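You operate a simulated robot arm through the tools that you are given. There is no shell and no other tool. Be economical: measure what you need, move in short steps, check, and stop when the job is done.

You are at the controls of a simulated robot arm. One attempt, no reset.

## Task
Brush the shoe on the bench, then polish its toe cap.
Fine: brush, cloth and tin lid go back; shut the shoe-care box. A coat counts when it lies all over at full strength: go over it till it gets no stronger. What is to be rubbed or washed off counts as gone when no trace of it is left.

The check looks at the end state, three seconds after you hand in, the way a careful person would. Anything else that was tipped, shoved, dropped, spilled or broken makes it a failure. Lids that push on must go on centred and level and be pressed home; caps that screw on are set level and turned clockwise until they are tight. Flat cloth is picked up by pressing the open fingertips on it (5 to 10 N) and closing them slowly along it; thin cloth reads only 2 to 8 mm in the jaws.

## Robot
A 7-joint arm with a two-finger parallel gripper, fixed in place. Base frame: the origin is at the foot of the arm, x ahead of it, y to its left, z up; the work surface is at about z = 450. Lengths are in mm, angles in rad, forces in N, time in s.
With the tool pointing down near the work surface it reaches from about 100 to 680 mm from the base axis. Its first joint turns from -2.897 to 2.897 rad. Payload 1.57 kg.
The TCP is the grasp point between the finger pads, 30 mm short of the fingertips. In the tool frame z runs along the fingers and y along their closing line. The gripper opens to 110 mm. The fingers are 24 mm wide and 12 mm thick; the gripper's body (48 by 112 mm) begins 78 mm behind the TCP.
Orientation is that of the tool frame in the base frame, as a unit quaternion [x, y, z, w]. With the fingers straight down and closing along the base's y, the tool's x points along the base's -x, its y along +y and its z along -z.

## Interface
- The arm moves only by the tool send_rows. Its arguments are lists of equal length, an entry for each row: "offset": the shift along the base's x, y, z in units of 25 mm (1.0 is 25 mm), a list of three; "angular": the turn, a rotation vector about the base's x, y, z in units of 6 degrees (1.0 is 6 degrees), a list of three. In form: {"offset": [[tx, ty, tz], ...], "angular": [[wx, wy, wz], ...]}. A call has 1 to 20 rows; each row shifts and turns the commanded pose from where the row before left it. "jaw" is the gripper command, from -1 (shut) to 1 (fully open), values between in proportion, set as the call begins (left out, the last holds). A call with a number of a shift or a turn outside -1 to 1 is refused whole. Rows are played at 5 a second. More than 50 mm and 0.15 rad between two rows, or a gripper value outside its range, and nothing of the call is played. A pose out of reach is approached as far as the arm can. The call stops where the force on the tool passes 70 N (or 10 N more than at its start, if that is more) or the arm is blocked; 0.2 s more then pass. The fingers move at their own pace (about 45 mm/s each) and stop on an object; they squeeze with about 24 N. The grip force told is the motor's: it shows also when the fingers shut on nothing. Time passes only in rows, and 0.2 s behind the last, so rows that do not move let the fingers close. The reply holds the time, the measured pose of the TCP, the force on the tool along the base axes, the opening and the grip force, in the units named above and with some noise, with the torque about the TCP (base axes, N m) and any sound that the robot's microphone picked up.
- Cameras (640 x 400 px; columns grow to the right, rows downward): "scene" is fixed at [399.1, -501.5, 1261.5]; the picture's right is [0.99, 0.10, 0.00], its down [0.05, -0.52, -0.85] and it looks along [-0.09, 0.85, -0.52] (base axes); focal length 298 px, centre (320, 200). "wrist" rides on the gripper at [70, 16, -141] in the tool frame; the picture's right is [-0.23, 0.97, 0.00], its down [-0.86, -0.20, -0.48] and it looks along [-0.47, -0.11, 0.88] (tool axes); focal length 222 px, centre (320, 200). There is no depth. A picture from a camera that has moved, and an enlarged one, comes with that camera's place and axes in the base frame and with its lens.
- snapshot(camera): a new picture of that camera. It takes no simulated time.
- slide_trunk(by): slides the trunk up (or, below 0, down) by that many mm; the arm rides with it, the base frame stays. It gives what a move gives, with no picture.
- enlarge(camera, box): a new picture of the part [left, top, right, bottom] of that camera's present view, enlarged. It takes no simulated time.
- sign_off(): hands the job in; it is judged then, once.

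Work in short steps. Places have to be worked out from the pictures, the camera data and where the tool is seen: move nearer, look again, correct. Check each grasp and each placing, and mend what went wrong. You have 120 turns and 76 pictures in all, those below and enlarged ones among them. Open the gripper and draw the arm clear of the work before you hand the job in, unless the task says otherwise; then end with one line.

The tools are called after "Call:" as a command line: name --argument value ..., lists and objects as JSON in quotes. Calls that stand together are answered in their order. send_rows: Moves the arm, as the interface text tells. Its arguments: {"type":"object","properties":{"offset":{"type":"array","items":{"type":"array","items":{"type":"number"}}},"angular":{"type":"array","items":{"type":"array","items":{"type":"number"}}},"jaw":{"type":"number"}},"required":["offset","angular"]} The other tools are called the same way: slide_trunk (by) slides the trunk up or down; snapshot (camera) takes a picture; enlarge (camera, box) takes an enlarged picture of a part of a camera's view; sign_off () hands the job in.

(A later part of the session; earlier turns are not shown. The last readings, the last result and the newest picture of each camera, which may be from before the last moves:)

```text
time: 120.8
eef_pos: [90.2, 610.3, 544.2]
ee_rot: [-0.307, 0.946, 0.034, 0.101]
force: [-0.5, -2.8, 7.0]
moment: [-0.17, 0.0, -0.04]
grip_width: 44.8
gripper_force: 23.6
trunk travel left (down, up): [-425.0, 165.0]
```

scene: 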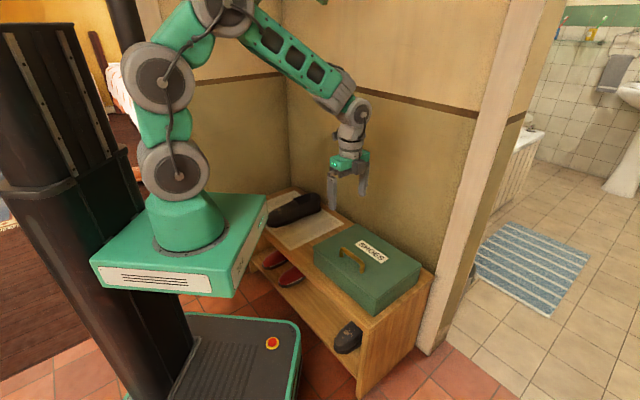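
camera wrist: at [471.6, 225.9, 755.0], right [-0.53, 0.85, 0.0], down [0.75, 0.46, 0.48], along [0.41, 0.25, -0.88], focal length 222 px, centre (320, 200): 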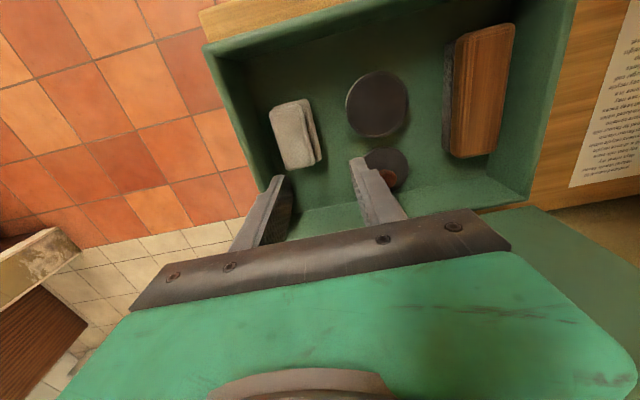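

Contact at 7 N. I press slightly and rub a full raster.

Call:
send_rows --offset '[[0, 0, -0.1], [0.33, -0.45, -0.02], [-0.33, 0.45, 0.02], [-0.33, 0.45, -0.02], [0.33, -0.45, 0.02], [0.4, 0.3, 0.07], [0.33, -0.45, -0.03], [-0.33, 0.45, 0.02], [-0.33, 0.45, -0.03], [0.33, -0.45, 0.02], [-0.4, -0.3, -0.1], [-0.4, -0.3, -0.11], [0.33, -0.45, -0.03], [-0.33, 0.45, 0.02], [-0.33, 0.45, -0.03], [0.33, -0.45, 0.02], [0.4, 0.3, 0.09], [0, 0, 0]]' --angular '[[0, 0, 0], [0, 0, 0], [0, 0, 0], [0, 0, 0], [0, 0, 0], [0, 0, 0], [0, 0, 0], [0, 0, 0], [0, 0, 0], [0, 0, 0], [0, 0, 0], [0, 0, 0], [0, 0, 0], [0, 0, 0], [0, 0, 0], [0, 0, 0], [0, 0, 0], [0, 0, 0]]'

Call:
send_rows --offset '[[0, 0, -0.06], [0.33, -0.45, -0.02], [-0.33, 0.45, 0.02], [-0.33, 0.45, -0.02], [0.33, -0.45, 0.02], [0.4, 0.3, 0.07], [0.33, -0.45, -0.03], [-0.33, 0.45, 0.02], [-0.33, 0.45, -0.03], [0.33, -0.45, 0.02], [-0.4, -0.3, -0.1], [-0.4, -0.3, -0.11], [0.33, -0.45, -0.03], [-0.33, 0.45, 0.02], [-0.33, 0.45, -0.03], [0.33, -0.45, 0.02], [0.4, 0.3, 0.09], [0, 0, 0]]' --angular '[[0, 0, 0], [0, 0, 0], [0, 0, 0], [0, 0, 0], [0, 0, 0], [0, 0, 0], [0, 0, 0], [0, 0, 0], [0, 0, 0], [0, 0, 0], [0, 0, 0], [0, 0, 0], [0, 0, 0], [0, 0, 0], [0, 0, 0], [0, 0, 0], [0, 0, 0], [0, 0, 0]]'

Call:
send_rows --offset '[[0, 0, 0.9], [0, 0, 0.9], [0.6, -0.6, 0.9], [0.7, -0.6, 0.9], [0.8, -0.7, 0.4], [0.8, -0.7, 0], [0.8, -0.8, 0], [0, 0, 0]]' --angular '[[0, 0, 0], [0, 0, 0], [-0.4, 0.54, 0], [-0.4, 0.54, 0], [-0.4, 0.54, 0], [0, 0, 0.75], [0, 0, 0.75], [0, 0, 0]]'

Call:
enlarge --camera "wrist" --box '[370, 55, 460, 155]'

```text
time: 124.6
eef_pos: [91.8, 607.3, 540.7]
ee_rot: [-0.308, 0.946, 0.034, 0.1]
force: [-0.3, 0.6, -0.3]
moment: [0.0, 0.0, 0.0]
grip_width: 44.8
gripper_force: 23.8
trunk travel left (down, up): [-425.0, 165.0]
```

```text
time: 128.4
eef_pos: [91.8, 610.5, 535.1]
ee_rot: [-0.307, 0.946, 0.034, 0.1]
force: [-11.7, -3.8, 10.5]
moment: [-0.05, 0.15, 0.02]
grip_width: 45.1
gripper_force: 23.5
trunk travel left (down, up): [-425.0, 165.0]
```

```text
time: 130.2
eef_pos: [185.2, 522.9, 633.4]
ee_rot: [-0.383, 0.924, 0.0, 0.0]
force: [-0.4, -0.3, -0.1]
moment: [0.02, 0.01, -0.01]
grip_width: 44.9
gripper_force: 23.8
trunk travel left (down, up): [-425.0, 165.0]
```

```text
4.00 times, centred on (415, 105) of wrist
camera zoom: at [123.5, 485.4, 775.8], right [-0.53, 0.85, 0.0], down [0.74, 0.46, 0.48], along [0.41, 0.25, -0.88], focal length 888 px, centre (-60, 580)
```

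zoom: 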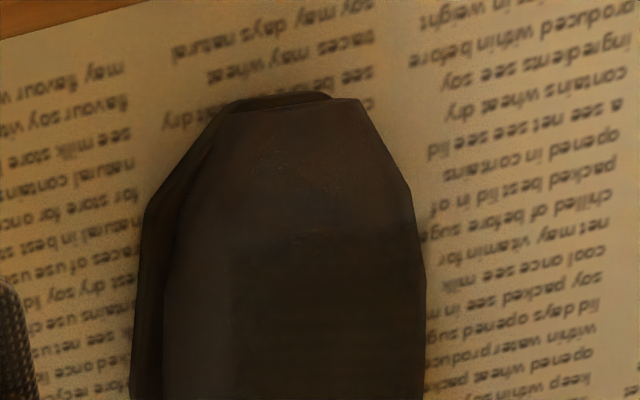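

The front edge is unchanged, so it is the limit of the coat area. I look at the rest of the patch.

Call:
enlarge --camera "wrist" --box '[385, 95, 455, 175]'

```text
5.00 times, centred on (420, 135) of wrist
camera zoom: at [123.5, 485.4, 775.8], right [-0.53, 0.85, 0.0], down [0.74, 0.46, 0.48], along [0.41, 0.25, -0.88], focal length 1111 px, centre (-180, 525)
```

zoom: 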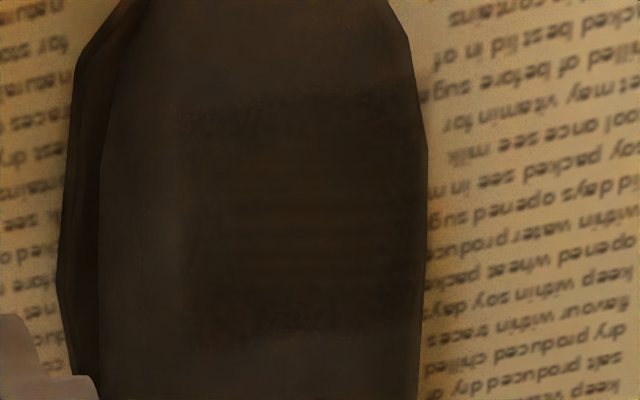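

The patch is covered but its left strip and edges look weaker. I fetch more cream first: back to above the tin.

Call:
send_rows --offset '[[0.918, -0.758, 0], [0.918, -0.758, 0], [0.918, -0.758, 0], [0.918, -0.758, 0], [0.918, -0.758, 0], [0.918, -0.758, 0], [0.918, -0.758, 0], [0.918, -0.758, 0], [0.918, -0.758, 0], [0.918, -0.758, 0], [0.918, -0.758, 0], [0.918, -0.758, 0], [0, 0, -0.9], [0, 0, -0.9], [0, 0, -0.9], [0, 0, -0.8], [0, 0, -0.4], [0, 0, 0]]' --angular '[[0, 0, 0], [0, 0, 0], [0, 0, 0], [0, 0, 0], [0, 0, 0], [0, 0, 0], [0, 0, 0], [0, 0, 0], [0, 0, 0], [0, 0, 0], [0, 0, 0], [0, 0, 0], [0, 0, 0], [0, 0, 0], [0, 0, 0], [0, 0, 0], [0, 0, 0], [0, 0, 0]]'

Call:
send_rows --offset '[[0, 0, -0.12], [0, 0, -0.12], [0, 0, 0]]' --angular '[[0, 0, 0], [0, 0, 0], [0, 0, 0]]'

Call:
send_rows --offset '[[0, 0, -0.1], [0, 0, -0.1], [0, 0, 0]]' --angular '[[0, 0, 0], [0, 0, 0], [0, 0, 0]]'

```text
time: 134.0
eef_pos: [458.2, 295.8, 536.6]
ee_rot: [-0.383, 0.924, 0.0, 0.0]
force: [-0.3, -0.4, -1.1]
moment: [0.0, 0.01, 0.0]
grip_width: 45.0
gripper_force: 23.5
trunk travel left (down, up): [-425.0, 165.0]
```

```text
time: 134.8
eef_pos: [458.6, 296.3, 529.8]
ee_rot: [-0.383, 0.924, -0.001, 0.0]
force: [-0.1, 0.0, -0.5]
moment: [-0.01, 0.0, -0.02]
grip_width: 44.8
gripper_force: 24.1
trunk travel left (down, up): [-425.0, 165.0]
```

```text
time: 135.6
eef_pos: [460.0, 298.2, 525.1]
ee_rot: [-0.383, 0.924, 0.0, 0.0]
force: [-0.2, -0.5, -1.2]
moment: [-0.01, -0.02, 0.0]
grip_width: 44.7
gripper_force: 24.3
trunk travel left (down, up): [-425.0, 165.0]
```

Call:
send_rows --offset '[[0, 0, -0.1], [0, 0, -0.1], [0, 0, 0]]' --angular '[[0, 0, 0], [0, 0, 0], [0, 0, 0]]'

Call:
send_rows --offset '[[0, 0, -0.1], [0, 0, -0.06], [0, 0, 0]]' --angular '[[0, 0, 0], [0, 0, 0], [0, 0, 0]]'

```text
time: 136.4
eef_pos: [459.2, 296.2, 520.5]
ee_rot: [-0.383, 0.924, 0.0, 0.0]
force: [0.2, -0.8, -0.5]
moment: [0.02, -0.01, -0.02]
grip_width: 44.8
gripper_force: 24.0
trunk travel left (down, up): [-425.0, 165.0]
```

```text
time: 137.2
eef_pos: [458.9, 297.2, 519.2]
ee_rot: [-0.382, 0.924, 0.001, 0.001]
force: [-0.9, -2.6, 15.3]
moment: [-0.28, 0.47, 0.07]
grip_width: 44.7
gripper_force: 23.7
trunk travel left (down, up): [-425.0, 165.0]
```

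Cream touched (15 N). The pad has slid up in the fingers, so while it rests on the tin I re-grip it 9 mm higher.

Call:
send_rows --offset '[[0, 0, -0.06], [0, 0, 0.05], [0, 0, 0]]' --angular '[[0, 0, 0], [0, 0, 0], [0, 0, 0]]'

Call:
send_rows --offset '[[0, 0, 0], [0, 0, 0], [0, 0, 0.2], [0, 0, 0.2], [0, 0, 0]]' --angular '[[0, 0, 0], [0, 0, 0], [0, 0, 0], [0, 0, 0], [0, 0, 0]]' --jaw -0.08

Call:
send_rows --offset '[[0, 0, 0], [0, 0, 0], [0, 0, 0]]' --angular '[[0, 0, 0], [0, 0, 0], [0, 0, 0]]' --jaw -1

Call:
enlarge --camera "scene" --box '[320, 210, 430, 292]'

```text
time: 138.0
eef_pos: [460.1, 297.9, 517.1]
ee_rot: [-0.382, 0.924, 0.001, 0.002]
force: [3.4, 0.2, 16.1]
moment: [-0.32, 0.26, 0.06]
grip_width: 45.0
gripper_force: 24.5
trunk travel left (down, up): [-425.0, 165.0]
```

```text
time: 139.2
eef_pos: [458.8, 296.1, 526.6]
ee_rot: [-0.383, 0.924, 0.001, 0.0]
force: [0.0, 0.0, 0.9]
moment: [-0.05, 0.03, 0.01]
grip_width: 50.7
gripper_force: 0.1
trunk travel left (down, up): [-425.0, 165.0]
```

```text
time: 140.0
eef_pos: [458.6, 295.0, 525.4]
ee_rot: [-0.383, 0.924, -0.001, 0.0]
force: [-0.5, -0.6, -0.1]
moment: [-0.03, 0.0, 0.0]
grip_width: 44.8
gripper_force: 23.6
trunk travel left (down, up): [-425.0, 165.0]
```

```text
4.88 times, centred on (375, 251) of scene
camera zoom: at [399.1, -501.5, 1261.5], right [0.99, 0.1, 0.0], down [0.05, -0.52, -0.85], along [-0.09, 0.85, -0.52], focal length 1454 px, centre (52, -49)
```

zoom: 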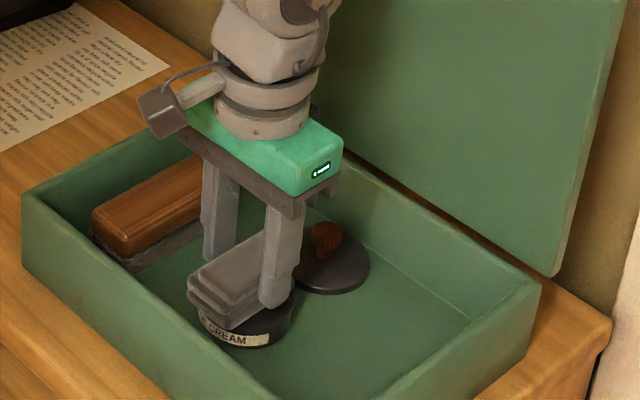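

Re-gripped, pad flat. Lift and go back over the coat area.

Call:
send_rows --offset '[[0, 0, 0.6], [0, 0, 0.9], [0, 0, 1], [0, 0, 1], [0, 0, 1], [-0.98, 0.84, 0.3], [-0.98, 0.84, 0], [-0.98, 0.84, 0], [-0.98, 0.84, 0], [-0.98, 0.84, 0], [-0.98, 0.84, 0], [-0.98, 0.84, 0], [-0.98, 0.84, 0], [-0.98, 0.84, 0], [-0.98, 0.84, 0], [-0.98, 0.84, 0], [-0.98, 0.84, 0], [-0.98, 0.84, 0], [-0.98, 0.84, 0], [-0.98, 0.84, 0]]' --angular '[[0, 0, 0], [0, 0, 0], [0, 0, 0], [0, 0, 0], [0, 0, 0], [0, 0, 0], [0, 0, 0], [0, 0, 0], [0, 0, 0], [0, 0, 0], [0, 0, 0], [0, 0, 0], [0, 0, 0], [0, 0, 0], [0, 0, 0], [0, 0, -0.75], [0, 0, -0.75], [0.4, -0.54, 0], [0.4, -0.54, 0], [0.4, -0.54, 0]]'

Call:
send_rows --offset '[[0, 0, -0.9], [0, 0, -0.9], [0, 0, -0.9], [0, 0, -0.7], [0, 0, -0.3], [0, 0, 0]]' --angular '[[0, 0, 0], [0, 0, 0], [0, 0, 0], [0, 0, 0], [0, 0, 0], [0, 0, 0]]'

Call:
send_rows --offset '[[0, 0, -0.12], [0, 0, -0.12], [0, 0, 0]]' --angular '[[0, 0, 0], [0, 0, 0], [0, 0, 0]]'

```text
time: 144.2
eef_pos: [92.3, 612.8, 645.1]
ee_rot: [-0.307, 0.946, 0.034, 0.101]
force: [-0.2, 0.8, -0.9]
moment: [0.03, -0.03, 0.0]
grip_width: 44.8
gripper_force: 24.2
trunk travel left (down, up): [-425.0, 165.0]
```

```text
time: 145.6
eef_pos: [92.8, 610.1, 552.1]
ee_rot: [-0.307, 0.946, 0.033, 0.1]
force: [-0.1, 0.0, -0.1]
moment: [0.0, 0.02, 0.02]
grip_width: 44.9
gripper_force: 24.0
trunk travel left (down, up): [-425.0, 165.0]
```

```text
time: 146.4
eef_pos: [91.1, 610.8, 547.1]
ee_rot: [-0.307, 0.946, 0.033, 0.101]
force: [-0.6, 0.2, -0.3]
moment: [0.04, -0.01, -0.01]
grip_width: 44.8
gripper_force: 23.9
trunk travel left (down, up): [-425.0, 165.0]
```

Call:
send_rows --offset '[[0, 0, -0.12], [0, 0, -0.12], [0, 0, 0]]' --angular '[[0, 0, 0], [0, 0, 0], [0, 0, 0]]'

```text
time: 147.2
eef_pos: [91.5, 611.2, 544.5]
ee_rot: [-0.307, 0.945, 0.037, 0.101]
force: [-1.6, -9.4, 21.6]
moment: [-0.06, -0.74, -0.26]
grip_width: 45.2
gripper_force: 23.8
trunk travel left (down, up): [-425.0, 165.0]
```

Contact at 21 N. I rub lengthwise lanes, reaching farther to the left strip.

Call:
send_rows --offset '[[0.42, 0.31, 0.07], [-0.42, -0.31, -0.08], [-0.42, -0.31, -0.1], [0.42, 0.31, 0.09], [0.28, -0.39, -0.03], [0.42, 0.31, 0.07], [-0.42, -0.31, -0.08], [-0.42, -0.31, -0.1], [0.42, 0.31, 0.09], [0.28, -0.39, -0.08], [0.42, 0.31, 0.07], [-0.42, -0.31, -0.08], [-0.42, -0.31, -0.1], [0.42, 0.31, 0.09], [-0.28, 0.39, 0.07], [-0.28, 0.39, 0.03], [0, 0, 0]]' --angular '[[0, 0, 0], [0, 0, 0], [0, 0, 0], [0, 0, 0], [0, 0, 0], [0, 0, 0], [0, 0, 0], [0, 0, 0], [0, 0, 0], [0, 0, 0], [0, 0, 0], [0, 0, 0], [0, 0, 0], [0, 0, 0], [0, 0, 0], [0, 0, 0], [0, 0, 0]]'

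Call:
send_rows --offset '[[0, 0, -0.06], [0.42, 0.31, 0.07], [-0.42, -0.31, -0.08], [-0.42, -0.31, -0.1], [0.42, 0.31, 0.09], [-0.28, 0.39, -0.03], [0.42, 0.31, 0.07], [-0.42, -0.31, -0.08], [-0.42, -0.31, -0.1], [0.42, 0.31, 0.09], [-0.28, 0.39, -0.08], [0.42, 0.31, 0.07], [-0.42, -0.31, -0.08], [-0.42, -0.31, -0.1], [0.42, 0.31, 0.09], [0.28, -0.39, 0.07], [0.28, -0.39, 0.03], [0, 0, 0]]' --angular '[[0, 0, 0], [0, 0, 0], [0, 0, 0], [0, 0, 0], [0, 0, 0], [0, 0, 0], [0, 0, 0], [0, 0, 0], [0, 0, 0], [0, 0, 0], [0, 0, 0], [0, 0, 0], [0, 0, 0], [0, 0, 0], [0, 0, 0], [0, 0, 0], [0, 0, 0], [0, 0, 0]]'

```text
time: 150.8
eef_pos: [91.3, 610.6, 543.1]
ee_rot: [-0.307, 0.946, 0.033, 0.1]
force: [-0.3, 0.3, -0.4]
moment: [-0.04, 0.04, -0.01]
grip_width: 44.7
gripper_force: 24.4
trunk travel left (down, up): [-425.0, 165.0]
```

```text
time: 154.6
eef_pos: [91.6, 610.3, 539.1]
ee_rot: [-0.308, 0.946, 0.033, 0.101]
force: [0.2, 0.3, -0.2]
moment: [0.03, -0.03, 0.04]
grip_width: 44.8
gripper_force: 23.6
trunk travel left (down, up): [-425.0, 165.0]
```

Now a pass with the pad rolled 9° toward the left strip.

Call:
send_rows --offset '[[0, 0, 0.2], [0.24, -0.33, 0], [0.24, -0.33, 0], [0, 0, -0.12], [0, 0, -0.12], [0, 0, 0]]' --angular '[[0, 0, 0], [0.6, 0.45, 0], [0.6, 0.45, 0], [0, 0, 0], [0, 0, 0], [0, 0, 0]]'

Call:
send_rows --offset '[[0, 0, -0.1], [0, 0, -0.1], [0, 0, 0]]' --angular '[[0, 0, 0], [0, 0, 0], [0, 0, 0]]'

```text
time: 156.0
eef_pos: [102.9, 595.0, 538.1]
ee_rot: [-0.299, 0.945, 0.111, 0.075]
force: [-0.7, -10.5, 20.5]
moment: [-0.77, 0.28, 0.08]
grip_width: 44.9
gripper_force: 23.8
trunk travel left (down, up): [-425.0, 165.0]
```

```text
time: 156.8
eef_pos: [103.4, 594.7, 535.5]
ee_rot: [-0.298, 0.945, 0.111, 0.076]
force: [0.2, -4.5, 33.4]
moment: [-0.24, -0.33, -0.02]
grip_width: 45.1
gripper_force: 24.2
trunk travel left (down, up): [-425.0, 165.0]
```

Call:
send_rows --offset '[[0.42, 0.31, 0.1], [-0.42, -0.31, -0.09], [-0.42, -0.31, -0.1], [0.42, 0.31, 0.08], [0.2, -0.27, -0.06], [0.42, 0.31, 0.07], [-0.42, -0.31, -0.08], [-0.42, -0.31, -0.1], [0.42, 0.31, 0.08], [-0.2, 0.27, 0.04], [-0.2, 0.27, 0.04], [0.42, 0.31, 0.07], [-0.42, -0.31, -0.09], [-0.42, -0.31, -0.1], [0.42, 0.31, 0.08], [0, 0, 0]]' --angular '[[0, 0, 0], [0, 0, 0], [0, 0, 0], [0, 0, 0], [0, 0, 0], [0, 0, 0], [0, 0, 0], [0, 0, 0], [0, 0, 0], [0, 0, 0], [0, 0, 0], [0, 0, 0], [0, 0, 0], [0, 0, 0], [0, 0, 0], [0, 0, 0]]'

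Call:
send_rows --offset '[[0, 0, 0.9], [0, 0, 0.9], [0.5, -0.5, 0.9], [0.6, -0.5, 0.9], [0.7, -0.6, 0.4], [0.8, -0.6, 0], [0.7, -0.6, 0], [0, 0, 0]]' --angular '[[-0.6, -0.45, 0], [-0.6, -0.45, 0], [-0.4, 0.54, 0], [-0.4, 0.54, 0], [-0.4, 0.54, 0], [0, 0, 0.75], [0, 0, 0.75], [0, 0, 0]]'

Call:
enlarge --camera "wrist" --box '[385, 95, 455, 175]'

```text
time: 160.2
eef_pos: [98.8, 604.8, 529.8]
ee_rot: [-0.299, 0.945, 0.108, 0.074]
force: [-7.3, -3.9, 6.6]
moment: [-0.23, 0.2, -0.11]
grip_width: 45.1
gripper_force: 24.3
trunk travel left (down, up): [-425.0, 165.0]
```

```text
time: 162.0
eef_pos: [183.5, 530.8, 628.8]
ee_rot: [-0.384, 0.923, 0.001, -0.001]
force: [0.2, 0.8, -0.2]
moment: [0.01, 0.02, 0.0]
grip_width: 45.0
gripper_force: 23.7
trunk travel left (down, up): [-425.0, 165.0]
```

```text
5.00 times, centred on (420, 135) of wrist
camera zoom: at [121.6, 494.3, 770.0], right [-0.53, 0.85, 0.0], down [0.75, 0.46, 0.48], along [0.41, 0.25, -0.88], focal length 1111 px, centre (-180, 525)
```

zoom: 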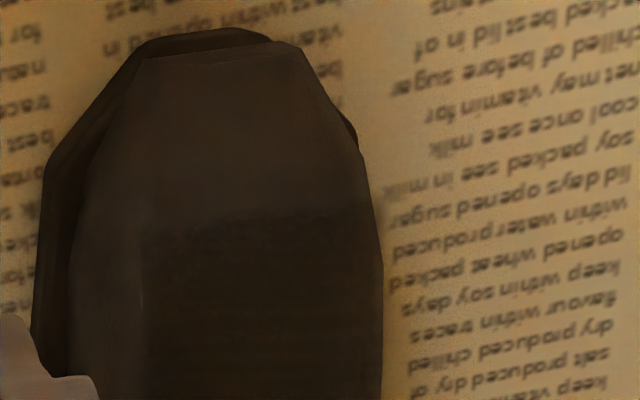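

Much more uniform. Check the rear part and the scene side.

Call:
enlarge --camera "wrist" --box '[375, 125, 445, 195]'

Call:
enlarge --camera "scene" --box '[255, 180, 315, 225]'

```text
5.71 times, centred on (410, 160) of wrist
camera zoom: at [121.6, 494.3, 770.0], right [-0.53, 0.85, 0.0], down [0.75, 0.46, 0.48], along [0.41, 0.25, -0.88], focal length 1269 px, centre (-194, 429)
```

zoom: 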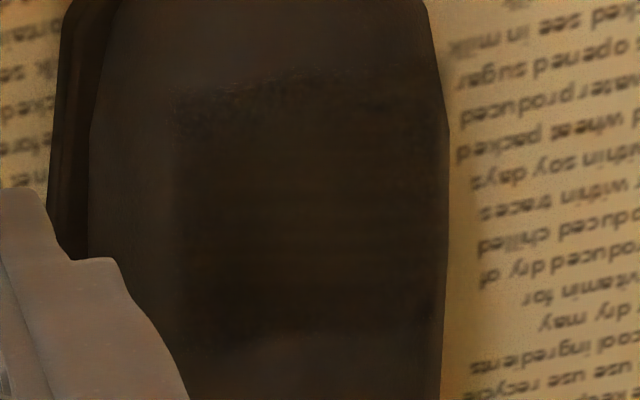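

```text
8.89 times, centred on (285, 202) of scene
camera zoom: at [399.1, -501.5, 1261.5], right [0.99, 0.1, 0.0], down [0.05, -0.52, -0.85], along [-0.09, 0.85, -0.52], focal length 2650 px, centre (631, 178)
```

zoom: 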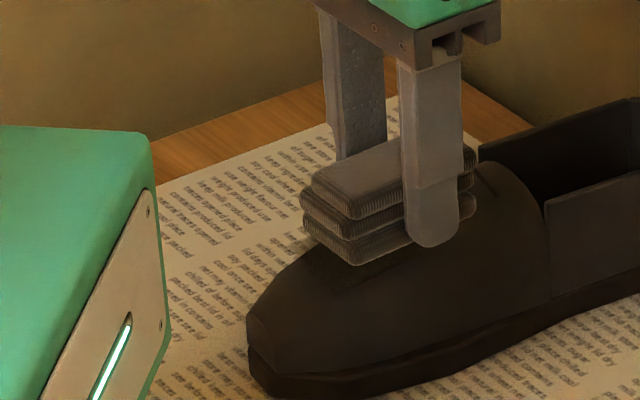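

The front edge still looks slightly mottled. One more pass with steeper tilt centred on that front edge.

Call:
send_rows --offset '[[-0.77, 0.39, 0], [-0.77, 0.39, 0], [-0.77, 0.39, 0], [-0.77, 0.39, 0], [-0.77, 0.39, 0], [-0.77, 0.39, 0], [0, 0, -0.8], [0, 0, -0.9], [0, 0, -0.9], [0, 0, -0.6], [0, 0, 0]]' --angular '[[0, 0, -0.75], [0, 0, -0.75], [0.4, -0.54, 0], [0.4, -0.54, 0], [0.4, -0.54, 0], [0.4, -0.54, 0], [0.2, -0.27, 0], [0, 0, 0], [0, 0, 0], [0, 0, 0], [0, 0, 0]]'

Call:
send_rows --offset '[[0, 0, -0.12], [0, 0, -0.12], [0, 0, 0]]' --angular '[[0, 0, 0], [0, 0, 0], [0, 0, 0]]'

Call:
send_rows --offset '[[0, 0, -0.12], [0, 0, -0.12], [0, 0, 0]]' --angular '[[0, 0, 0], [0, 0, 0], [0, 0, 0]]'

```text
time: 164.4
eef_pos: [68.4, 591.9, 548.7]
ee_rot: [-0.306, 0.939, 0.05, 0.151]
force: [0.0, 0.3, 0.1]
moment: [-0.01, -0.02, 0.01]
grip_width: 44.7
gripper_force: 23.9
trunk travel left (down, up): [-425.0, 165.0]
```

```text
time: 165.2
eef_pos: [66.8, 591.0, 541.5]
ee_rot: [-0.305, 0.939, 0.051, 0.15]
force: [-0.9, -0.4, 0.0]
moment: [-0.01, -0.02, -0.02]
grip_width: 44.6
gripper_force: 23.7
trunk travel left (down, up): [-425.0, 165.0]
```

```text
time: 166.0
eef_pos: [66.8, 590.3, 536.1]
ee_rot: [-0.306, 0.939, 0.051, 0.15]
force: [-0.2, -0.3, 0.4]
moment: [0.0, -0.02, 0.01]
grip_width: 44.9
gripper_force: 24.2
trunk travel left (down, up): [-425.0, 165.0]
```

Call:
send_rows --offset '[[0, 0, -0.12], [0, 0, -0.12], [0, 0, 0]]' --angular '[[0, 0, 0], [0, 0, 0], [0, 0, 0]]'

Call:
send_rows --offset '[[0, 0, -0.1], [0, 0, 0]]' --angular '[[0, 0, 0], [0, 0, 0]]'

```text
time: 166.8
eef_pos: [67.4, 592.0, 531.6]
ee_rot: [-0.306, 0.939, 0.05, 0.15]
force: [-0.2, -0.4, -0.7]
moment: [-0.01, -0.02, -0.05]
grip_width: 44.9
gripper_force: 24.2
trunk travel left (down, up): [-425.0, 165.0]
```

```text
time: 167.4
eef_pos: [65.9, 590.4, 529.1]
ee_rot: [-0.305, 0.939, 0.051, 0.15]
force: [0.0, -0.1, -1.1]
moment: [0.0, -0.02, 0.01]
grip_width: 44.6
gripper_force: 23.7
trunk travel left (down, up): [-425.0, 165.0]
```

Call:
send_rows --offset '[[0, 0, -0.1], [0, 0, -0.1], [0, 0, 0]]' --angular '[[0, 0, 0], [0, 0, 0], [0, 0, 0]]'

```text
time: 168.2
eef_pos: [65.7, 591.7, 525.0]
ee_rot: [-0.305, 0.939, 0.05, 0.149]
force: [0.1, -0.7, -0.1]
moment: [-0.02, -0.02, -0.03]
grip_width: 44.7
gripper_force: 24.1
trunk travel left (down, up): [-425.0, 165.0]
```

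No contact yet; one look to see the gap.

Call:
enlarge --camera "scene" --box '[235, 165, 315, 225]'

```text
6.67 times, centred on (275, 195) of scene
camera zoom: at [399.1, -501.5, 1261.5], right [0.99, 0.1, 0.0], down [0.05, -0.52, -0.85], along [-0.09, 0.85, -0.52], focal length 1988 px, centre (620, 233)
```

zoom: 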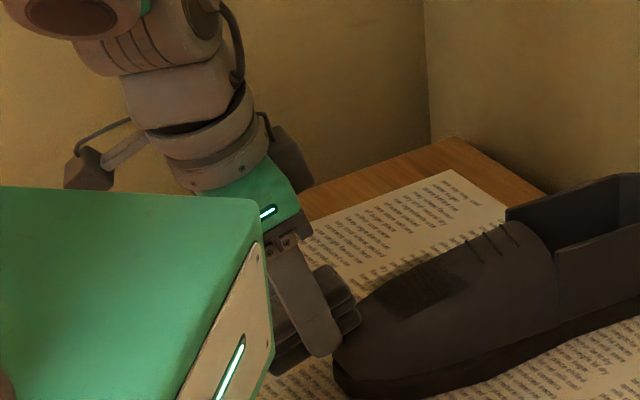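

The picture shows the pad ahead of the toe: the shoe has crept about 50 mm toward its heel during rubbing, and the coat patch is now centred at about (142, 634, 512). I lift and move the pad there; from now on I press only on strokes toward the toe, to bring it back.

Call:
send_rows --offset '[[-0.2, -0.15, 0.8], [0, 0, 0.9], [0, 0, 0.6], [0.7, 0.4, 0], [0.7, 0.4, 0], [0.7, 0.4, 0], [0.82, 0.46, 0], [0, 0, -0.4], [0, 0, -0.4], [0, 0, 0]]' --angular '[[0, 0, 0], [0, 0, 0], [0, 0, 0], [-0.3, 0.4, 0], [-0.3, 0.41, 0], [0, 0, 0], [0, 0, 0], [0, 0, 0], [0, 0, 0], [0, 0, 0]]'

Call:
send_rows --offset '[[0, 0, -0.16], [0, 0, -0.16], [0, 0, 0]]' --angular '[[0, 0, 0], [0, 0, 0], [0, 0, 0]]'

```text
time: 170.4
eef_pos: [134.5, 630.5, 561.3]
ee_rot: [-0.307, 0.946, 0.033, 0.1]
force: [0.1, 0.6, 0.1]
moment: [0.0, 0.02, -0.03]
grip_width: 44.6
gripper_force: 24.3
trunk travel left (down, up): [-425.0, 165.0]
```

```text
time: 171.2
eef_pos: [133.4, 629.7, 552.6]
ee_rot: [-0.308, 0.946, 0.033, 0.1]
force: [0.6, -0.5, -1.2]
moment: [0.0, 0.0, 0.02]
grip_width: 44.8
gripper_force: 23.8
trunk travel left (down, up): [-425.0, 165.0]
```

Call:
send_rows --offset '[[0, 0, -0.12], [0, 0, -0.12], [0, 0, 0]]' --angular '[[0, 0, 0], [0, 0, 0], [0, 0, 0]]'

Call:
send_rows --offset '[[0, 0, -0.1], [0, 0, -0.1], [0, 0, 0]]' --angular '[[0, 0, 0], [0, 0, 0], [0, 0, 0]]'

```text
time: 172.0
eef_pos: [133.7, 628.6, 546.6]
ee_rot: [-0.307, 0.946, 0.033, 0.1]
force: [0.0, -0.3, 0.1]
moment: [0.01, 0.0, 0.0]
grip_width: 44.9
gripper_force: 24.1
trunk travel left (down, up): [-425.0, 165.0]
```

```text
time: 172.8
eef_pos: [133.3, 629.1, 542.3]
ee_rot: [-0.307, 0.946, 0.034, 0.101]
force: [0.1, -0.1, -0.5]
moment: [-0.02, -0.02, -0.01]
grip_width: 45.1
gripper_force: 24.0
trunk travel left (down, up): [-425.0, 165.0]
```

Call:
send_rows --offset '[[0, 0, -0.1], [0, 0, -0.1], [0, 0, 0]]' --angular '[[0, 0, 0], [0, 0, 0], [0, 0, 0]]'

Call:
send_rows --offset '[[0, 0, -0.1], [0, 0, -0.06], [0, 0, 0]]' --angular '[[0, 0, 0], [0, 0, 0], [0, 0, 0]]'

```text
time: 173.6
eef_pos: [135.1, 631.2, 539.8]
ee_rot: [-0.307, 0.946, 0.035, 0.102]
force: [-0.4, -8.2, 17.0]
moment: [0.21, -0.52, -0.22]
grip_width: 44.6
gripper_force: 23.9
trunk travel left (down, up): [-425.0, 165.0]
```

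```text
time: 174.4
eef_pos: [134.2, 630.4, 539.4]
ee_rot: [-0.307, 0.945, 0.039, 0.103]
force: [-5.1, -11.1, 48.3]
moment: [-0.12, -0.36, -0.03]
grip_width: 45.0
gripper_force: 23.4
trunk travel left (down, up): [-425.0, 165.0]
```

Firm contact. I rub with pressed strokes toward the toe, lifting on each return, in three lanes.

Call:
send_rows --offset '[[-0.42, -0.31, -0.06], [-0.42, -0.31, -0.08], [0, 0, 0.4], [0.6, 0.45, 0.12], [0.6, 0.45, 0.12], [0, 0, -0.52], [-0.42, -0.31, -0.06], [-0.42, -0.31, -0.08], [0, 0, 0.4], [0.42, 0.07, 0.06], [0.42, 0.07, 0.06], [0, 0, -0.42], [-0.42, -0.31, -0.08], [-0.42, -0.31, -0.08], [0, 0, 0]]' --angular '[[0, 0, 0], [0, 0, 0], [0, 0, 0], [0, 0, 0], [0, 0, 0], [0, 0, 0], [0, 0, 0], [0, 0, 0], [0, 0, 0], [0, 0, 0], [0, 0, 0], [0, 0, 0], [0, 0, 0], [0, 0, 0], [0, 0, 0]]'

Call:
send_rows --offset '[[0, 0, 0.4], [0.3, 0.3, 0.5], [0, -1, 0.8], [0.3, -1, 0.8], [0.4, -0.8, 0.6], [0.5, -0.5, 0.2], [0.5, -0.5, 0], [0, 0, 0]]' --angular '[[0, 0, 0], [0, 0, 0], [-0.4, 0.54, 0], [-0.4, 0.54, 0], [-0.4, 0.54, 0], [0, 0, 0.75], [0, 0, 0.75], [0, 0, 0]]'

Call:
enlarge --camera "wrist" --box '[350, 40, 470, 190]'

```text
time: 177.6
eef_pos: [119.1, 612.2, 533.6]
ee_rot: [-0.309, 0.945, 0.038, 0.101]
force: [-0.8, 11.4, 28.8]
moment: [0.83, -0.4, 0.14]
grip_width: 45.1
gripper_force: 23.9
trunk travel left (down, up): [-425.0, 165.0]
```

```text
time: 179.4
eef_pos: [172.4, 520.7, 611.6]
ee_rot: [-0.383, 0.924, 0.0, 0.0]
force: [-0.2, 0.6, -0.8]
moment: [-0.01, 0.0, 0.0]
grip_width: 45.1
gripper_force: 24.1
trunk travel left (down, up): [-425.0, 165.0]
```

```text
2.67 times, centred on (410, 115) of wrist
camera zoom: at [111.6, 483.5, 752.7], right [-0.53, 0.85, 0.0], down [0.75, 0.46, 0.48], along [0.41, 0.25, -0.88], focal length 592 px, centre (80, 427)
```

zoom: 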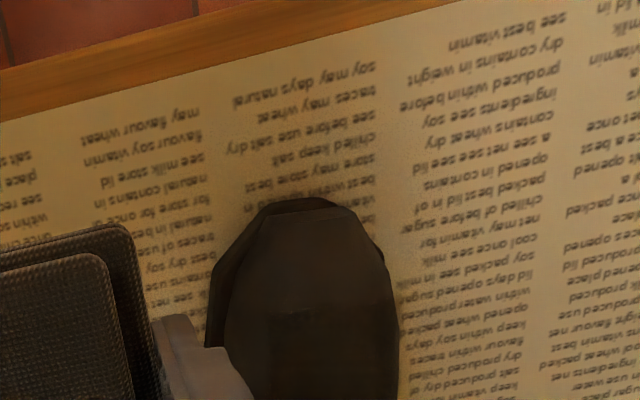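

The shoe's toe is now at about (88, 596), still ~48 mm back from its start; I'll re-seat it by its sides later. First a close look at the coat.

Call:
enlarge --camera "wrist" --box '[385, 145, 455, 215]'

```text
5.71 times, centred on (420, 180) of wrist
camera zoom: at [111.6, 483.5, 752.7], right [-0.53, 0.85, 0.0], down [0.75, 0.46, 0.48], along [0.41, 0.25, -0.88], focal length 1269 px, centre (-251, 314)
```

zoom: 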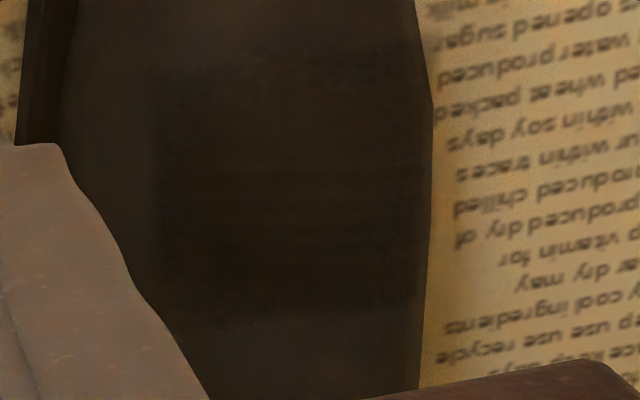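

The coat is now even and fully dark from edge to edge. I take the cloth back to its spot in the box.

Call:
send_rows --offset '[[0, 0, 0.9], [0.983, -0.757, 0], [0.983, -0.757, 0], [0.983, -0.757, 0], [0.983, -0.757, 0], [0.983, -0.757, 0], [0.983, -0.757, 0], [0.983, -0.757, 0], [0.983, -0.757, 0], [0.983, -0.757, 0], [0.983, -0.757, 0], [0.983, -0.757, 0], [0.983, -0.757, 0], [0.983, -0.757, 0], [0.983, -0.757, 0], [0.983, -0.757, 0], [0, 0, -0.9], [0, 0, -0.9], [0, 0, -0.9], [0, 0, 0]]' --angular '[[0, 0, 0], [0, 0, 0], [0, 0, 0], [0, 0, 0], [0, 0, 0], [0, 0, 0], [0, 0, 0], [0, 0, 0], [0, 0, 0], [0, 0, 0], [0, 0, 0], [0, 0, 0], [0, 0, 0], [0, 0, 0], [0, 0, 0], [0, 0, 0], [0, 0, 0], [0, 0, 0], [0, 0, 0], [0, 0, 0]]'

Call:
send_rows --offset '[[0, 0, -0.9], [0, 0, -0.7], [0, 0, -0.4], [0, 0, -0.3], [0, 0, -0.2], [0, 0, 0]]' --angular '[[0, 0, 0], [0, 0, 0], [0, 0, 0], [0, 0, 0], [0, 0, 0], [0, 0, 0]]'

```text
time: 183.6
eef_pos: [541.4, 237.3, 566.9]
ee_rot: [-0.383, 0.924, 0.0, 0.0]
force: [-0.4, 0.2, -0.5]
moment: [-0.01, 0.01, 0.05]
grip_width: 45.2
gripper_force: 23.6
trunk travel left (down, up): [-425.0, 165.0]
```

```text
time: 185.0
eef_pos: [540.8, 235.8, 503.4]
ee_rot: [-0.383, 0.924, 0.001, 0.0]
force: [0.1, 0.6, 0.0]
moment: [-0.02, 0.01, 0.0]
grip_width: 45.2
gripper_force: 24.3
trunk travel left (down, up): [-425.0, 165.0]
```

Call:
send_rows --offset '[[0, 0, -0.16], [0, 0, -0.12], [0, 0, 0]]' --angular '[[0, 0, 0], [0, 0, 0], [0, 0, 0]]'

Call:
send_rows --offset '[[0, 0, -0.08], [0, 0, -0.08], [0, 0, 0]]' --angular '[[0, 0, 0], [0, 0, 0], [0, 0, 0]]'

```text
time: 185.8
eef_pos: [541.6, 236.7, 496.3]
ee_rot: [-0.383, 0.924, 0.0, 0.0]
force: [0.0, -0.5, -0.2]
moment: [-0.02, 0.02, -0.02]
grip_width: 45.0
gripper_force: 24.5
trunk travel left (down, up): [-425.0, 165.0]
```

```text
time: 186.6
eef_pos: [542.3, 236.0, 494.7]
ee_rot: [-0.383, 0.924, 0.001, 0.001]
force: [-4.6, -1.4, 14.9]
moment: [-0.53, 0.54, -0.04]
grip_width: 45.2
gripper_force: 23.6
trunk travel left (down, up): [-425.0, 165.0]
```

Floor felt. Release, rise, and move over the tin lid's knob.

Call:
send_rows --offset '[[0, 0, 0], [0, 0, 0], [0, 0, 0.3], [0, 0, 0.8], [0, 0, 0.9], [0, 0, 0.9], [0, 0, 0.6], [-0.15, 0.99, 0], [-0.15, 0.99, 0], [-0.15, 0.99, 0], [-0.15, 0.99, 0], [-0.16, 0.99, 0], [0, 0, -0.5], [0, 0, -0.5], [0, 0, 0]]' --angular '[[0, 0, 0], [0, 0, 0], [0, 0, 0], [0, 0, 0], [0, 0, 0], [0, 0, 0], [0, 0, 0], [0, 0, 0], [0, 0, 0], [0, 0, 0], [0, 0, 0], [0, 0, 0], [0, 0, 0], [0, 0, 0], [0, 0, 0]]' --jaw -0.08

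Call:
enlarge --camera "scene" --box '[310, 200, 440, 298]'

```text
time: 189.8
eef_pos: [521.5, 360.6, 554.5]
ee_rot: [-0.383, 0.924, 0.0, 0.0]
force: [0.4, 0.3, -0.3]
moment: [0.0, 0.01, -0.01]
grip_width: 50.9
gripper_force: 0.0
trunk travel left (down, up): [-425.0, 165.0]
```

```text
4.08 times, centred on (375, 249) of scene
camera zoom: at [399.1, -501.5, 1261.5], right [0.99, 0.1, 0.0], down [0.05, -0.52, -0.85], along [-0.09, 0.85, -0.52], focal length 1217 px, centre (96, 0)
```

zoom: 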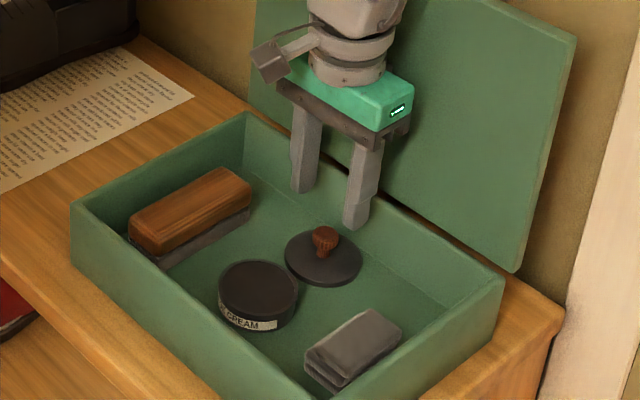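

Cloth back in place, tin unmoved. Descend on the knob, grip and lift.

Call:
send_rows --offset '[[0.04, 0, -0.6], [0, 0, -0.6], [0, 0, -0.5], [0, 0, -0.3], [0, 0, 0]]' --angular '[[0, 0, 0], [0, 0, 0], [0, 0, 0], [0, 0, 0], [0, 0, 0]]'

Call:
send_rows --offset '[[0, 0, 0], [0, 0, 0], [0, 0, 0], [0, 0, 0]]' --angular '[[0, 0, 0], [0, 0, 0], [0, 0, 0], [0, 0, 0]]' --jaw -1

```text
time: 191.0
eef_pos: [523.0, 360.1, 502.8]
ee_rot: [-0.383, 0.924, 0.0, 0.0]
force: [0.1, -0.4, 0.0]
moment: [0.0, 0.01, 0.03]
grip_width: 50.7
gripper_force: 0.1
trunk travel left (down, up): [-425.0, 165.0]
```

```text
time: 192.0
eef_pos: [524.2, 361.0, 503.2]
ee_rot: [-0.383, 0.924, -0.001, 0.0]
force: [0.4, -0.8, -0.2]
moment: [-0.02, -0.02, 0.0]
grip_width: 22.1
gripper_force: 24.1
trunk travel left (down, up): [-425.0, 165.0]
```

Knob gripped. Lift and bring the lid over the tin, just above closing height.

Call:
send_rows --offset '[[0, 0, 0.4], [0, 0, 0.8], [0, 0, 0.9], [0, 0, 0.7], [-0.63, -0.655, 0], [-0.63, -0.655, 0], [-0.63, -0.655, 0], [-0.63, -0.655, 0], [0, 0, -0.5], [0, 0, -0.5], [0, 0, 0], [0, 0, 0]]' --angular '[[0, 0, 0], [0, 0, 0], [0, 0, 0], [0, 0, 0], [0, 0, 0], [0, 0, 0], [0, 0, 0], [0, 0, 0], [0, 0, 0], [0, 0, 0], [0, 0, 0], [0, 0, 0]]'

Call:
enlarge --camera "scene" --box '[330, 220, 410, 280]'

```text
time: 194.6
eef_pos: [459.1, 296.1, 548.5]
ee_rot: [-0.383, 0.924, 0.0, 0.001]
force: [-0.2, -0.3, -0.5]
moment: [-0.03, -0.03, 0.04]
grip_width: 22.2
gripper_force: 24.1
trunk travel left (down, up): [-425.0, 165.0]
```

```text
6.67 times, centred on (370, 250) of scene
camera zoom: at [399.1, -501.5, 1261.5], right [0.99, 0.1, 0.0], down [0.05, -0.52, -0.85], along [-0.09, 0.85, -0.52], focal length 1988 px, centre (-13, -133)
```

zoom: 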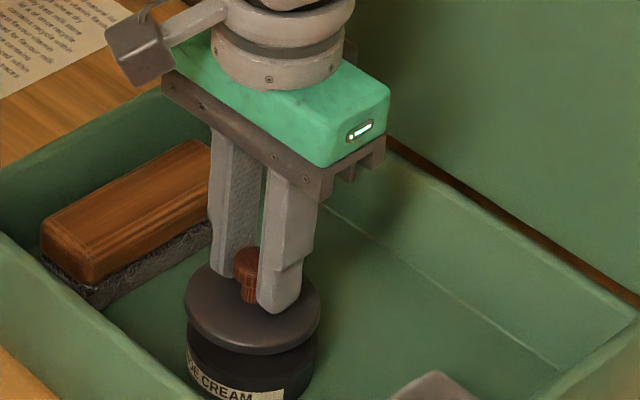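

Lid is centred over the tin. Lower to seat it.

Call:
send_rows --offset '[[0.03, 0, -0.3], [0, 0, -0.2], [0, 0, -0.16], [0, 0, 0]]' --angular '[[0, 0, 0], [0, 0, 0], [0, 0, 0], [0, 0, 0]]'

Call:
send_rows --offset '[[0, 0, -0.1], [0, 0, -0.1], [0, 0, 0]]' --angular '[[0, 0, 0], [0, 0, 0], [0, 0, 0]]'

```text
time: 195.6
eef_pos: [460.7, 296.2, 533.0]
ee_rot: [-0.383, 0.924, 0.0, 0.0]
force: [-0.3, 0.7, -1.1]
moment: [0.03, -0.02, 0.02]
grip_width: 22.4
gripper_force: 24.4
trunk travel left (down, up): [-425.0, 165.0]
```

```text
time: 196.4
eef_pos: [462.0, 297.3, 528.8]
ee_rot: [-0.383, 0.924, 0.0, 0.001]
force: [-1.0, 0.3, 0.2]
moment: [0.03, 0.03, -0.01]
grip_width: 22.5
gripper_force: 24.2
trunk travel left (down, up): [-425.0, 165.0]
```

Call:
send_rows --offset '[[0, 0, -0.1], [0, 0, -0.1], [0, 0, 0]]' --angular '[[0, 0, 0], [0, 0, 0], [0, 0, 0]]'

Call:
send_rows --offset '[[0, 0, -0.1], [0, 0, -0.1], [0, 0, 0]]' --angular '[[0, 0, 0], [0, 0, 0], [0, 0, 0]]'

```text
time: 197.2
eef_pos: [460.3, 296.7, 525.7]
ee_rot: [-0.384, 0.923, 0.001, 0.002]
force: [-4.0, -3.9, 29.5]
moment: [-0.06, 0.1, 0.0]
grip_width: 22.4
gripper_force: 24.0
trunk travel left (down, up): [-425.0, 165.0]
heard: snap
```

```text
time: 198.0
eef_pos: [461.7, 296.3, 522.2]
ee_rot: [-0.383, 0.924, 0.001, 0.004]
force: [-2.0, -3.0, 41.3]
moment: [-0.13, 0.13, 0.0]
grip_width: 22.1
gripper_force: 24.1
trunk travel left (down, up): [-425.0, 165.0]
```

Snap heard: lid pressed home. I ease the force off, open the jaw and rise.

Call:
send_rows --offset '[[0, 0, 0.08], [0, 0, 0.06], [0, 0, 0]]' --angular '[[0, 0, 0], [0, 0, 0], [0, 0, 0]]'

Call:
send_rows --offset '[[0, 0, 0], [0, 0, 0], [0, 0, 0], [0, 0, 0.4], [0, 0, 0.8], [0, 0, 0.9], [0, 0, 0.9], [0, 0, 0.9]]' --angular '[[0, 0, 0], [0, 0, 0], [0, 0, 0], [0, 0, 0], [0, 0, 0], [0, 0, 0], [0, 0, 0], [0, 0, 0]]' --jaw -0.1

Call:
enlarge --camera "scene" --box '[220, 150, 420, 300]'

```text
time: 198.8
eef_pos: [461.8, 295.3, 522.2]
ee_rot: [-0.383, 0.924, 0.001, 0.002]
force: [6.3, 4.4, 18.1]
moment: [0.32, -0.43, -0.01]
grip_width: 22.6
gripper_force: 23.4
trunk travel left (down, up): [-425.0, 165.0]
```

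```text
time: 200.6
eef_pos: [461.6, 295.8, 616.9]
ee_rot: [-0.383, 0.924, -0.001, 0.0]
force: [1.0, -0.1, 1.2]
moment: [-0.03, -0.02, 0.0]
grip_width: 49.6
gripper_force: 0.1
trunk travel left (down, up): [-425.0, 165.0]
```

```text
2.67 times, centred on (320, 225) of scene
camera zoom: at [399.1, -501.5, 1261.5], right [0.99, 0.1, 0.0], down [0.05, -0.52, -0.85], along [-0.09, 0.85, -0.52], focal length 795 px, centre (320, 133)
```

zoom: 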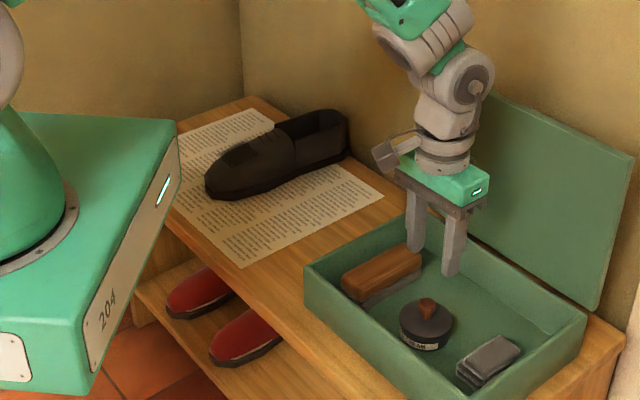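

Tin closed, cloth and brush in place. The shoe still stands ~45 mm back from where it was; I'll grip it lightly across its sides and slide it back. Moving above it with the jaw fully open.

Call:
send_rows --offset '[[-0.942, 0.955, 0.1], [-0.942, 0.955, 0], [-0.942, 0.955, 0], [-0.942, 0.955, 0], [-0.942, 0.955, 0], [-0.942, 0.955, 0], [-0.942, 0.955, 0], [-0.942, 0.955, 0], [-0.942, 0.955, 0], [-0.942, 0.955, 0], [-0.942, 0.955, 0], [-0.942, 0.955, 0], [-0.942, 0.955, 0], [-0.942, 0.955, 0], [0, 0, -0.5], [0, 0, 0]]' --angular '[[0, 0, 0], [0, 0, 0], [0, 0, 0], [0, 0, 0], [0, 0, 0], [0, 0, 0], [0, 0, 0], [0, 0, 0], [0, 0, 0], [0, 0, 0], [0, 0, -0.75], [0, 0, -0.75], [0, 0, 0], [0, 0, 0], [0, 0, 0], [0, 0, 0]]' --jaw 1

Call:
snapshot --camera "wrist"

```text
time: 204.0
eef_pos: [131.2, 634.7, 611.2]
ee_rot: [-0.309, 0.951, 0.0, 0.001]
force: [-0.5, -0.4, 0.4]
moment: [-0.02, 0.02, 0.02]
grip_width: 110.2
gripper_force: 0.1
trunk travel left (down, up): [-425.0, 165.0]
```

```text
5 pictures are left
camera wrist: at [65.7, 606.3, 751.6], right [-0.39, 0.92, 0.0], down [0.81, 0.34, 0.48], along [0.44, 0.19, -0.88], focal length 222 px, centre (320, 200)
```

wrist: 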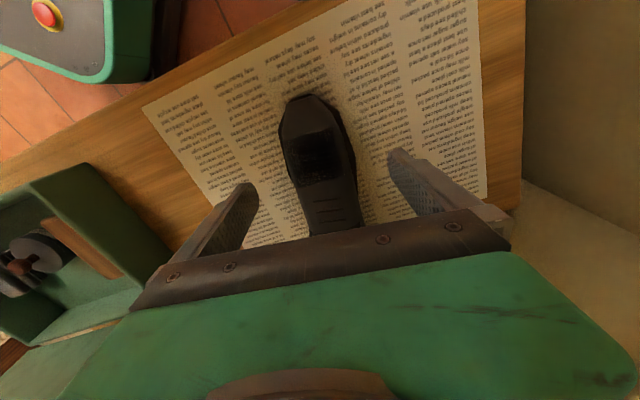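

The shoe is well centred between the fingers. I descend beside it (tips to z≈470).

Call:
send_rows --offset '[[0, 0, -0.8], [0, 0, -0.8], [0, 0, -0.8], [0, 0, -0.8], [0, 0, -0.7], [0, 0, -0.5], [0, 0, 0]]' --angular '[[0, 0, 0], [0, 0, 0], [0, 0, 0], [0, 0, 0], [0, 0, 0], [0, 0, 0], [0, 0, 0]]'

Call:
send_rows --offset '[[0, 0, 0], [0, 0, 0], [0, 0, 0]]' --angular '[[0, 0, 0], [0, 0, 0], [0, 0, 0]]' --jaw -0.1

```text
time: 205.6
eef_pos: [132.5, 627.8, 503.0]
ee_rot: [-0.309, 0.951, -0.001, 0.0]
force: [-0.4, 0.0, -0.6]
moment: [-0.01, 0.01, 0.03]
grip_width: 110.0
gripper_force: 0.1
out of reach, approached as far as the arm can: row 6
trunk travel left (down, up): [-425.0, 165.0]
```

```text
time: 206.4
eef_pos: [130.7, 626.7, 504.0]
ee_rot: [-0.309, 0.951, 0.0, 0.0]
force: [3.1, -3.9, 3.1]
moment: [-0.26, -0.12, -0.16]
grip_width: 73.3
gripper_force: 19.7
trunk travel left (down, up): [-425.0, 165.0]
```

Shoe gripped across its sides (73 mm). I slide it 45 mm toward the toe.

Call:
send_rows --offset '[[-0.36, -0.26, 0], [-0.36, -0.26, 0], [-0.36, -0.26, 0], [-0.36, -0.26, 0], [0, 0, 0]]' --angular '[[0, 0, 0], [0, 0, 0], [0, 0, 0], [0, 0, 0], [0, 0, 0]]'

Call:
enlarge --camera "scene" --box '[240, 145, 360, 235]'

```text
time: 207.6
eef_pos: [95.2, 601.2, 504.2]
ee_rot: [-0.309, 0.951, 0.001, 0.0]
force: [3.3, 1.8, 4.8]
moment: [-0.2, -0.32, 0.07]
grip_width: 72.8
gripper_force: 23.8
trunk travel left (down, up): [-425.0, 165.0]
```

```text
4.44 times, centred on (300, 190) of scene
camera zoom: at [399.1, -501.5, 1261.5], right [0.99, 0.1, 0.0], down [0.05, -0.52, -0.85], along [-0.09, 0.85, -0.52], focal length 1325 px, centre (409, 244)
```

zoom: 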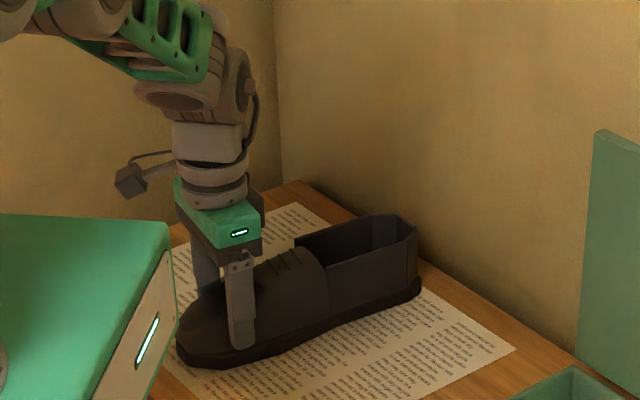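

The shoe is back at its original place (heel and toe pixels match). Release slowly and rise.

Call:
send_rows --offset '[[0, 0, 0], [0, 0, 0], [0, 0, 0], [0, 0, 0], [0, 0, 0.4], [0, 0, 0.8], [0, 0, 0.9], [0, 0, 0.9], [0, 0, 0.9], [0, 0, 0.9], [0, 0, 0.9]]' --angular '[[0, 0, 0], [0, 0, 0], [0, 0, 0], [0, 0, 0], [0, 0, 0], [0, 0, 0], [0, 0, 0], [0, 0, 0], [0, 0, 0], [0, 0, 0], [0, 0, 0]]' --jaw 1

Call:
snapshot --camera "wrist"

```text
time: 210.0
eef_pos: [94.6, 603.7, 643.6]
ee_rot: [-0.308, 0.951, -0.001, -0.001]
force: [-0.2, -0.3, -0.5]
moment: [0.03, -0.01, 0.01]
grip_width: 109.9
gripper_force: 0.0
trunk travel left (down, up): [-425.0, 165.0]
```

```text
3 pictures are left
camera wrist: at [28.0, 576.0, 784.6], right [-0.39, 0.92, 0.0], down [0.81, 0.34, 0.48], along [0.44, 0.19, -0.88], focal length 222 px, centre (320, 200)
```

wrist: 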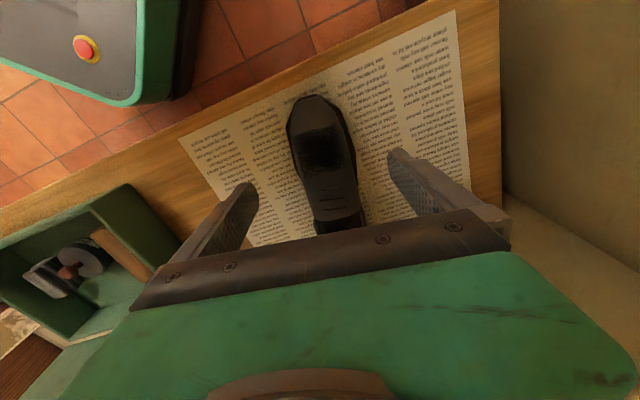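

Coat solid, shoe back in place. Now the box lid: I return to the pose from which I released the handle, first high up with the yaw restored.

Call:
send_rows --offset '[[0, 0, 1], [0, 0, 1], [0, 0, 1], [0.5, 0, 1], [0.9, -0.2, 1], [0.9, -0.3, 1], [0.9, -0.3, 1], [0.9, -0.4, 0.2], [0.9, -0.4, 0], [0.9, -0.4, 0], [0.9, -0.4, 0], [0.9, -0.4, 0], [0.9, -0.4, 0], [0.9, -0.5, 0], [0.9, -0.6, 0], [0, 0, 0]]' --angular '[[0, 0, -0.9], [0, 0, -0.9], [0, 0, -0.9], [0, 0, -0.9], [0, 0, -0.9], [0, 0, -0.9], [0, 0, -0.9], [0, 0, -0.9], [0, 0, -0.9], [0, 0, -0.9], [0, 0, -0.9], [0, 0, -0.9], [0, 0, -0.9], [0, 0, -0.9], [0, 0, -0.9], [0, 0, 0]]' --jaw -0.5

```text
time: 213.4
eef_pos: [355.0, 491.6, 823.6]
ee_rot: [0.383, 0.924, -0.001, 0.0]
force: [0.0, 0.3, 0.3]
moment: [0.0, -0.01, -0.02]
grip_width: 27.6
gripper_force: 0.1
trunk travel left (down, up): [-425.0, 165.0]
```

Yaw restored. Go to the pre-grasp pose above the handle with the 13.6° tilt.

Call:
send_rows --offset '[[0.882, -0.288, 0], [0.882, -0.288, 0], [0.882, -0.288, 0], [0.882, -0.288, 0], [0.882, -0.288, 0], [0.882, -0.288, 0], [0.882, -0.288, 0], [0.882, -0.288, 0], [0.882, -0.288, 0], [0.882, -0.288, 0], [0, 0, 0]]' --angular '[[0.2, -0.2, 0], [0.2, -0.2, 0], [0.2, -0.2, 0], [0.2, -0.2, 0], [0.2, -0.2, 0], [0.2, -0.2, 0], [0.2, -0.2, 0], [0.2, -0.2, 0], [0, 0, 0], [0, 0, 0], [0, 0, 0]]'

Call:
snapshot --camera "wrist"

```text
time: 215.8
eef_pos: [576.4, 419.2, 823.7]
ee_rot: [0.381, 0.917, 0.109, 0.045]
force: [0.7, -0.3, 0.0]
moment: [0.01, 0.02, 0.0]
grip_width: 27.3
gripper_force: 0.1
trunk travel left (down, up): [-425.0, 165.0]
```

```text
2 pictures are left
camera wrist: at [513.3, 457.0, 964.9], right [0.83, 0.51, 0.23], down [0.39, -0.82, 0.42], along [0.4, -0.26, -0.88], focal length 222 px, centre (320, 200)
```

wrist: 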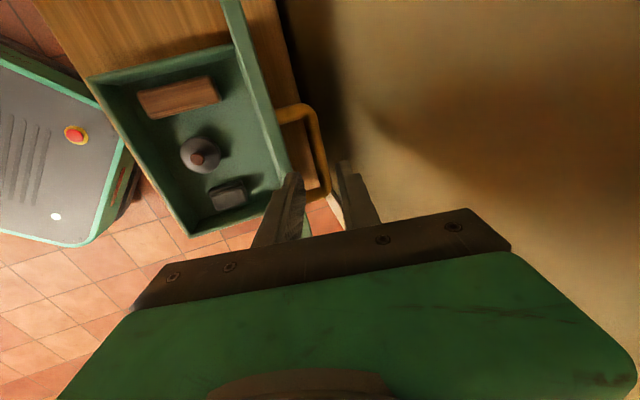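

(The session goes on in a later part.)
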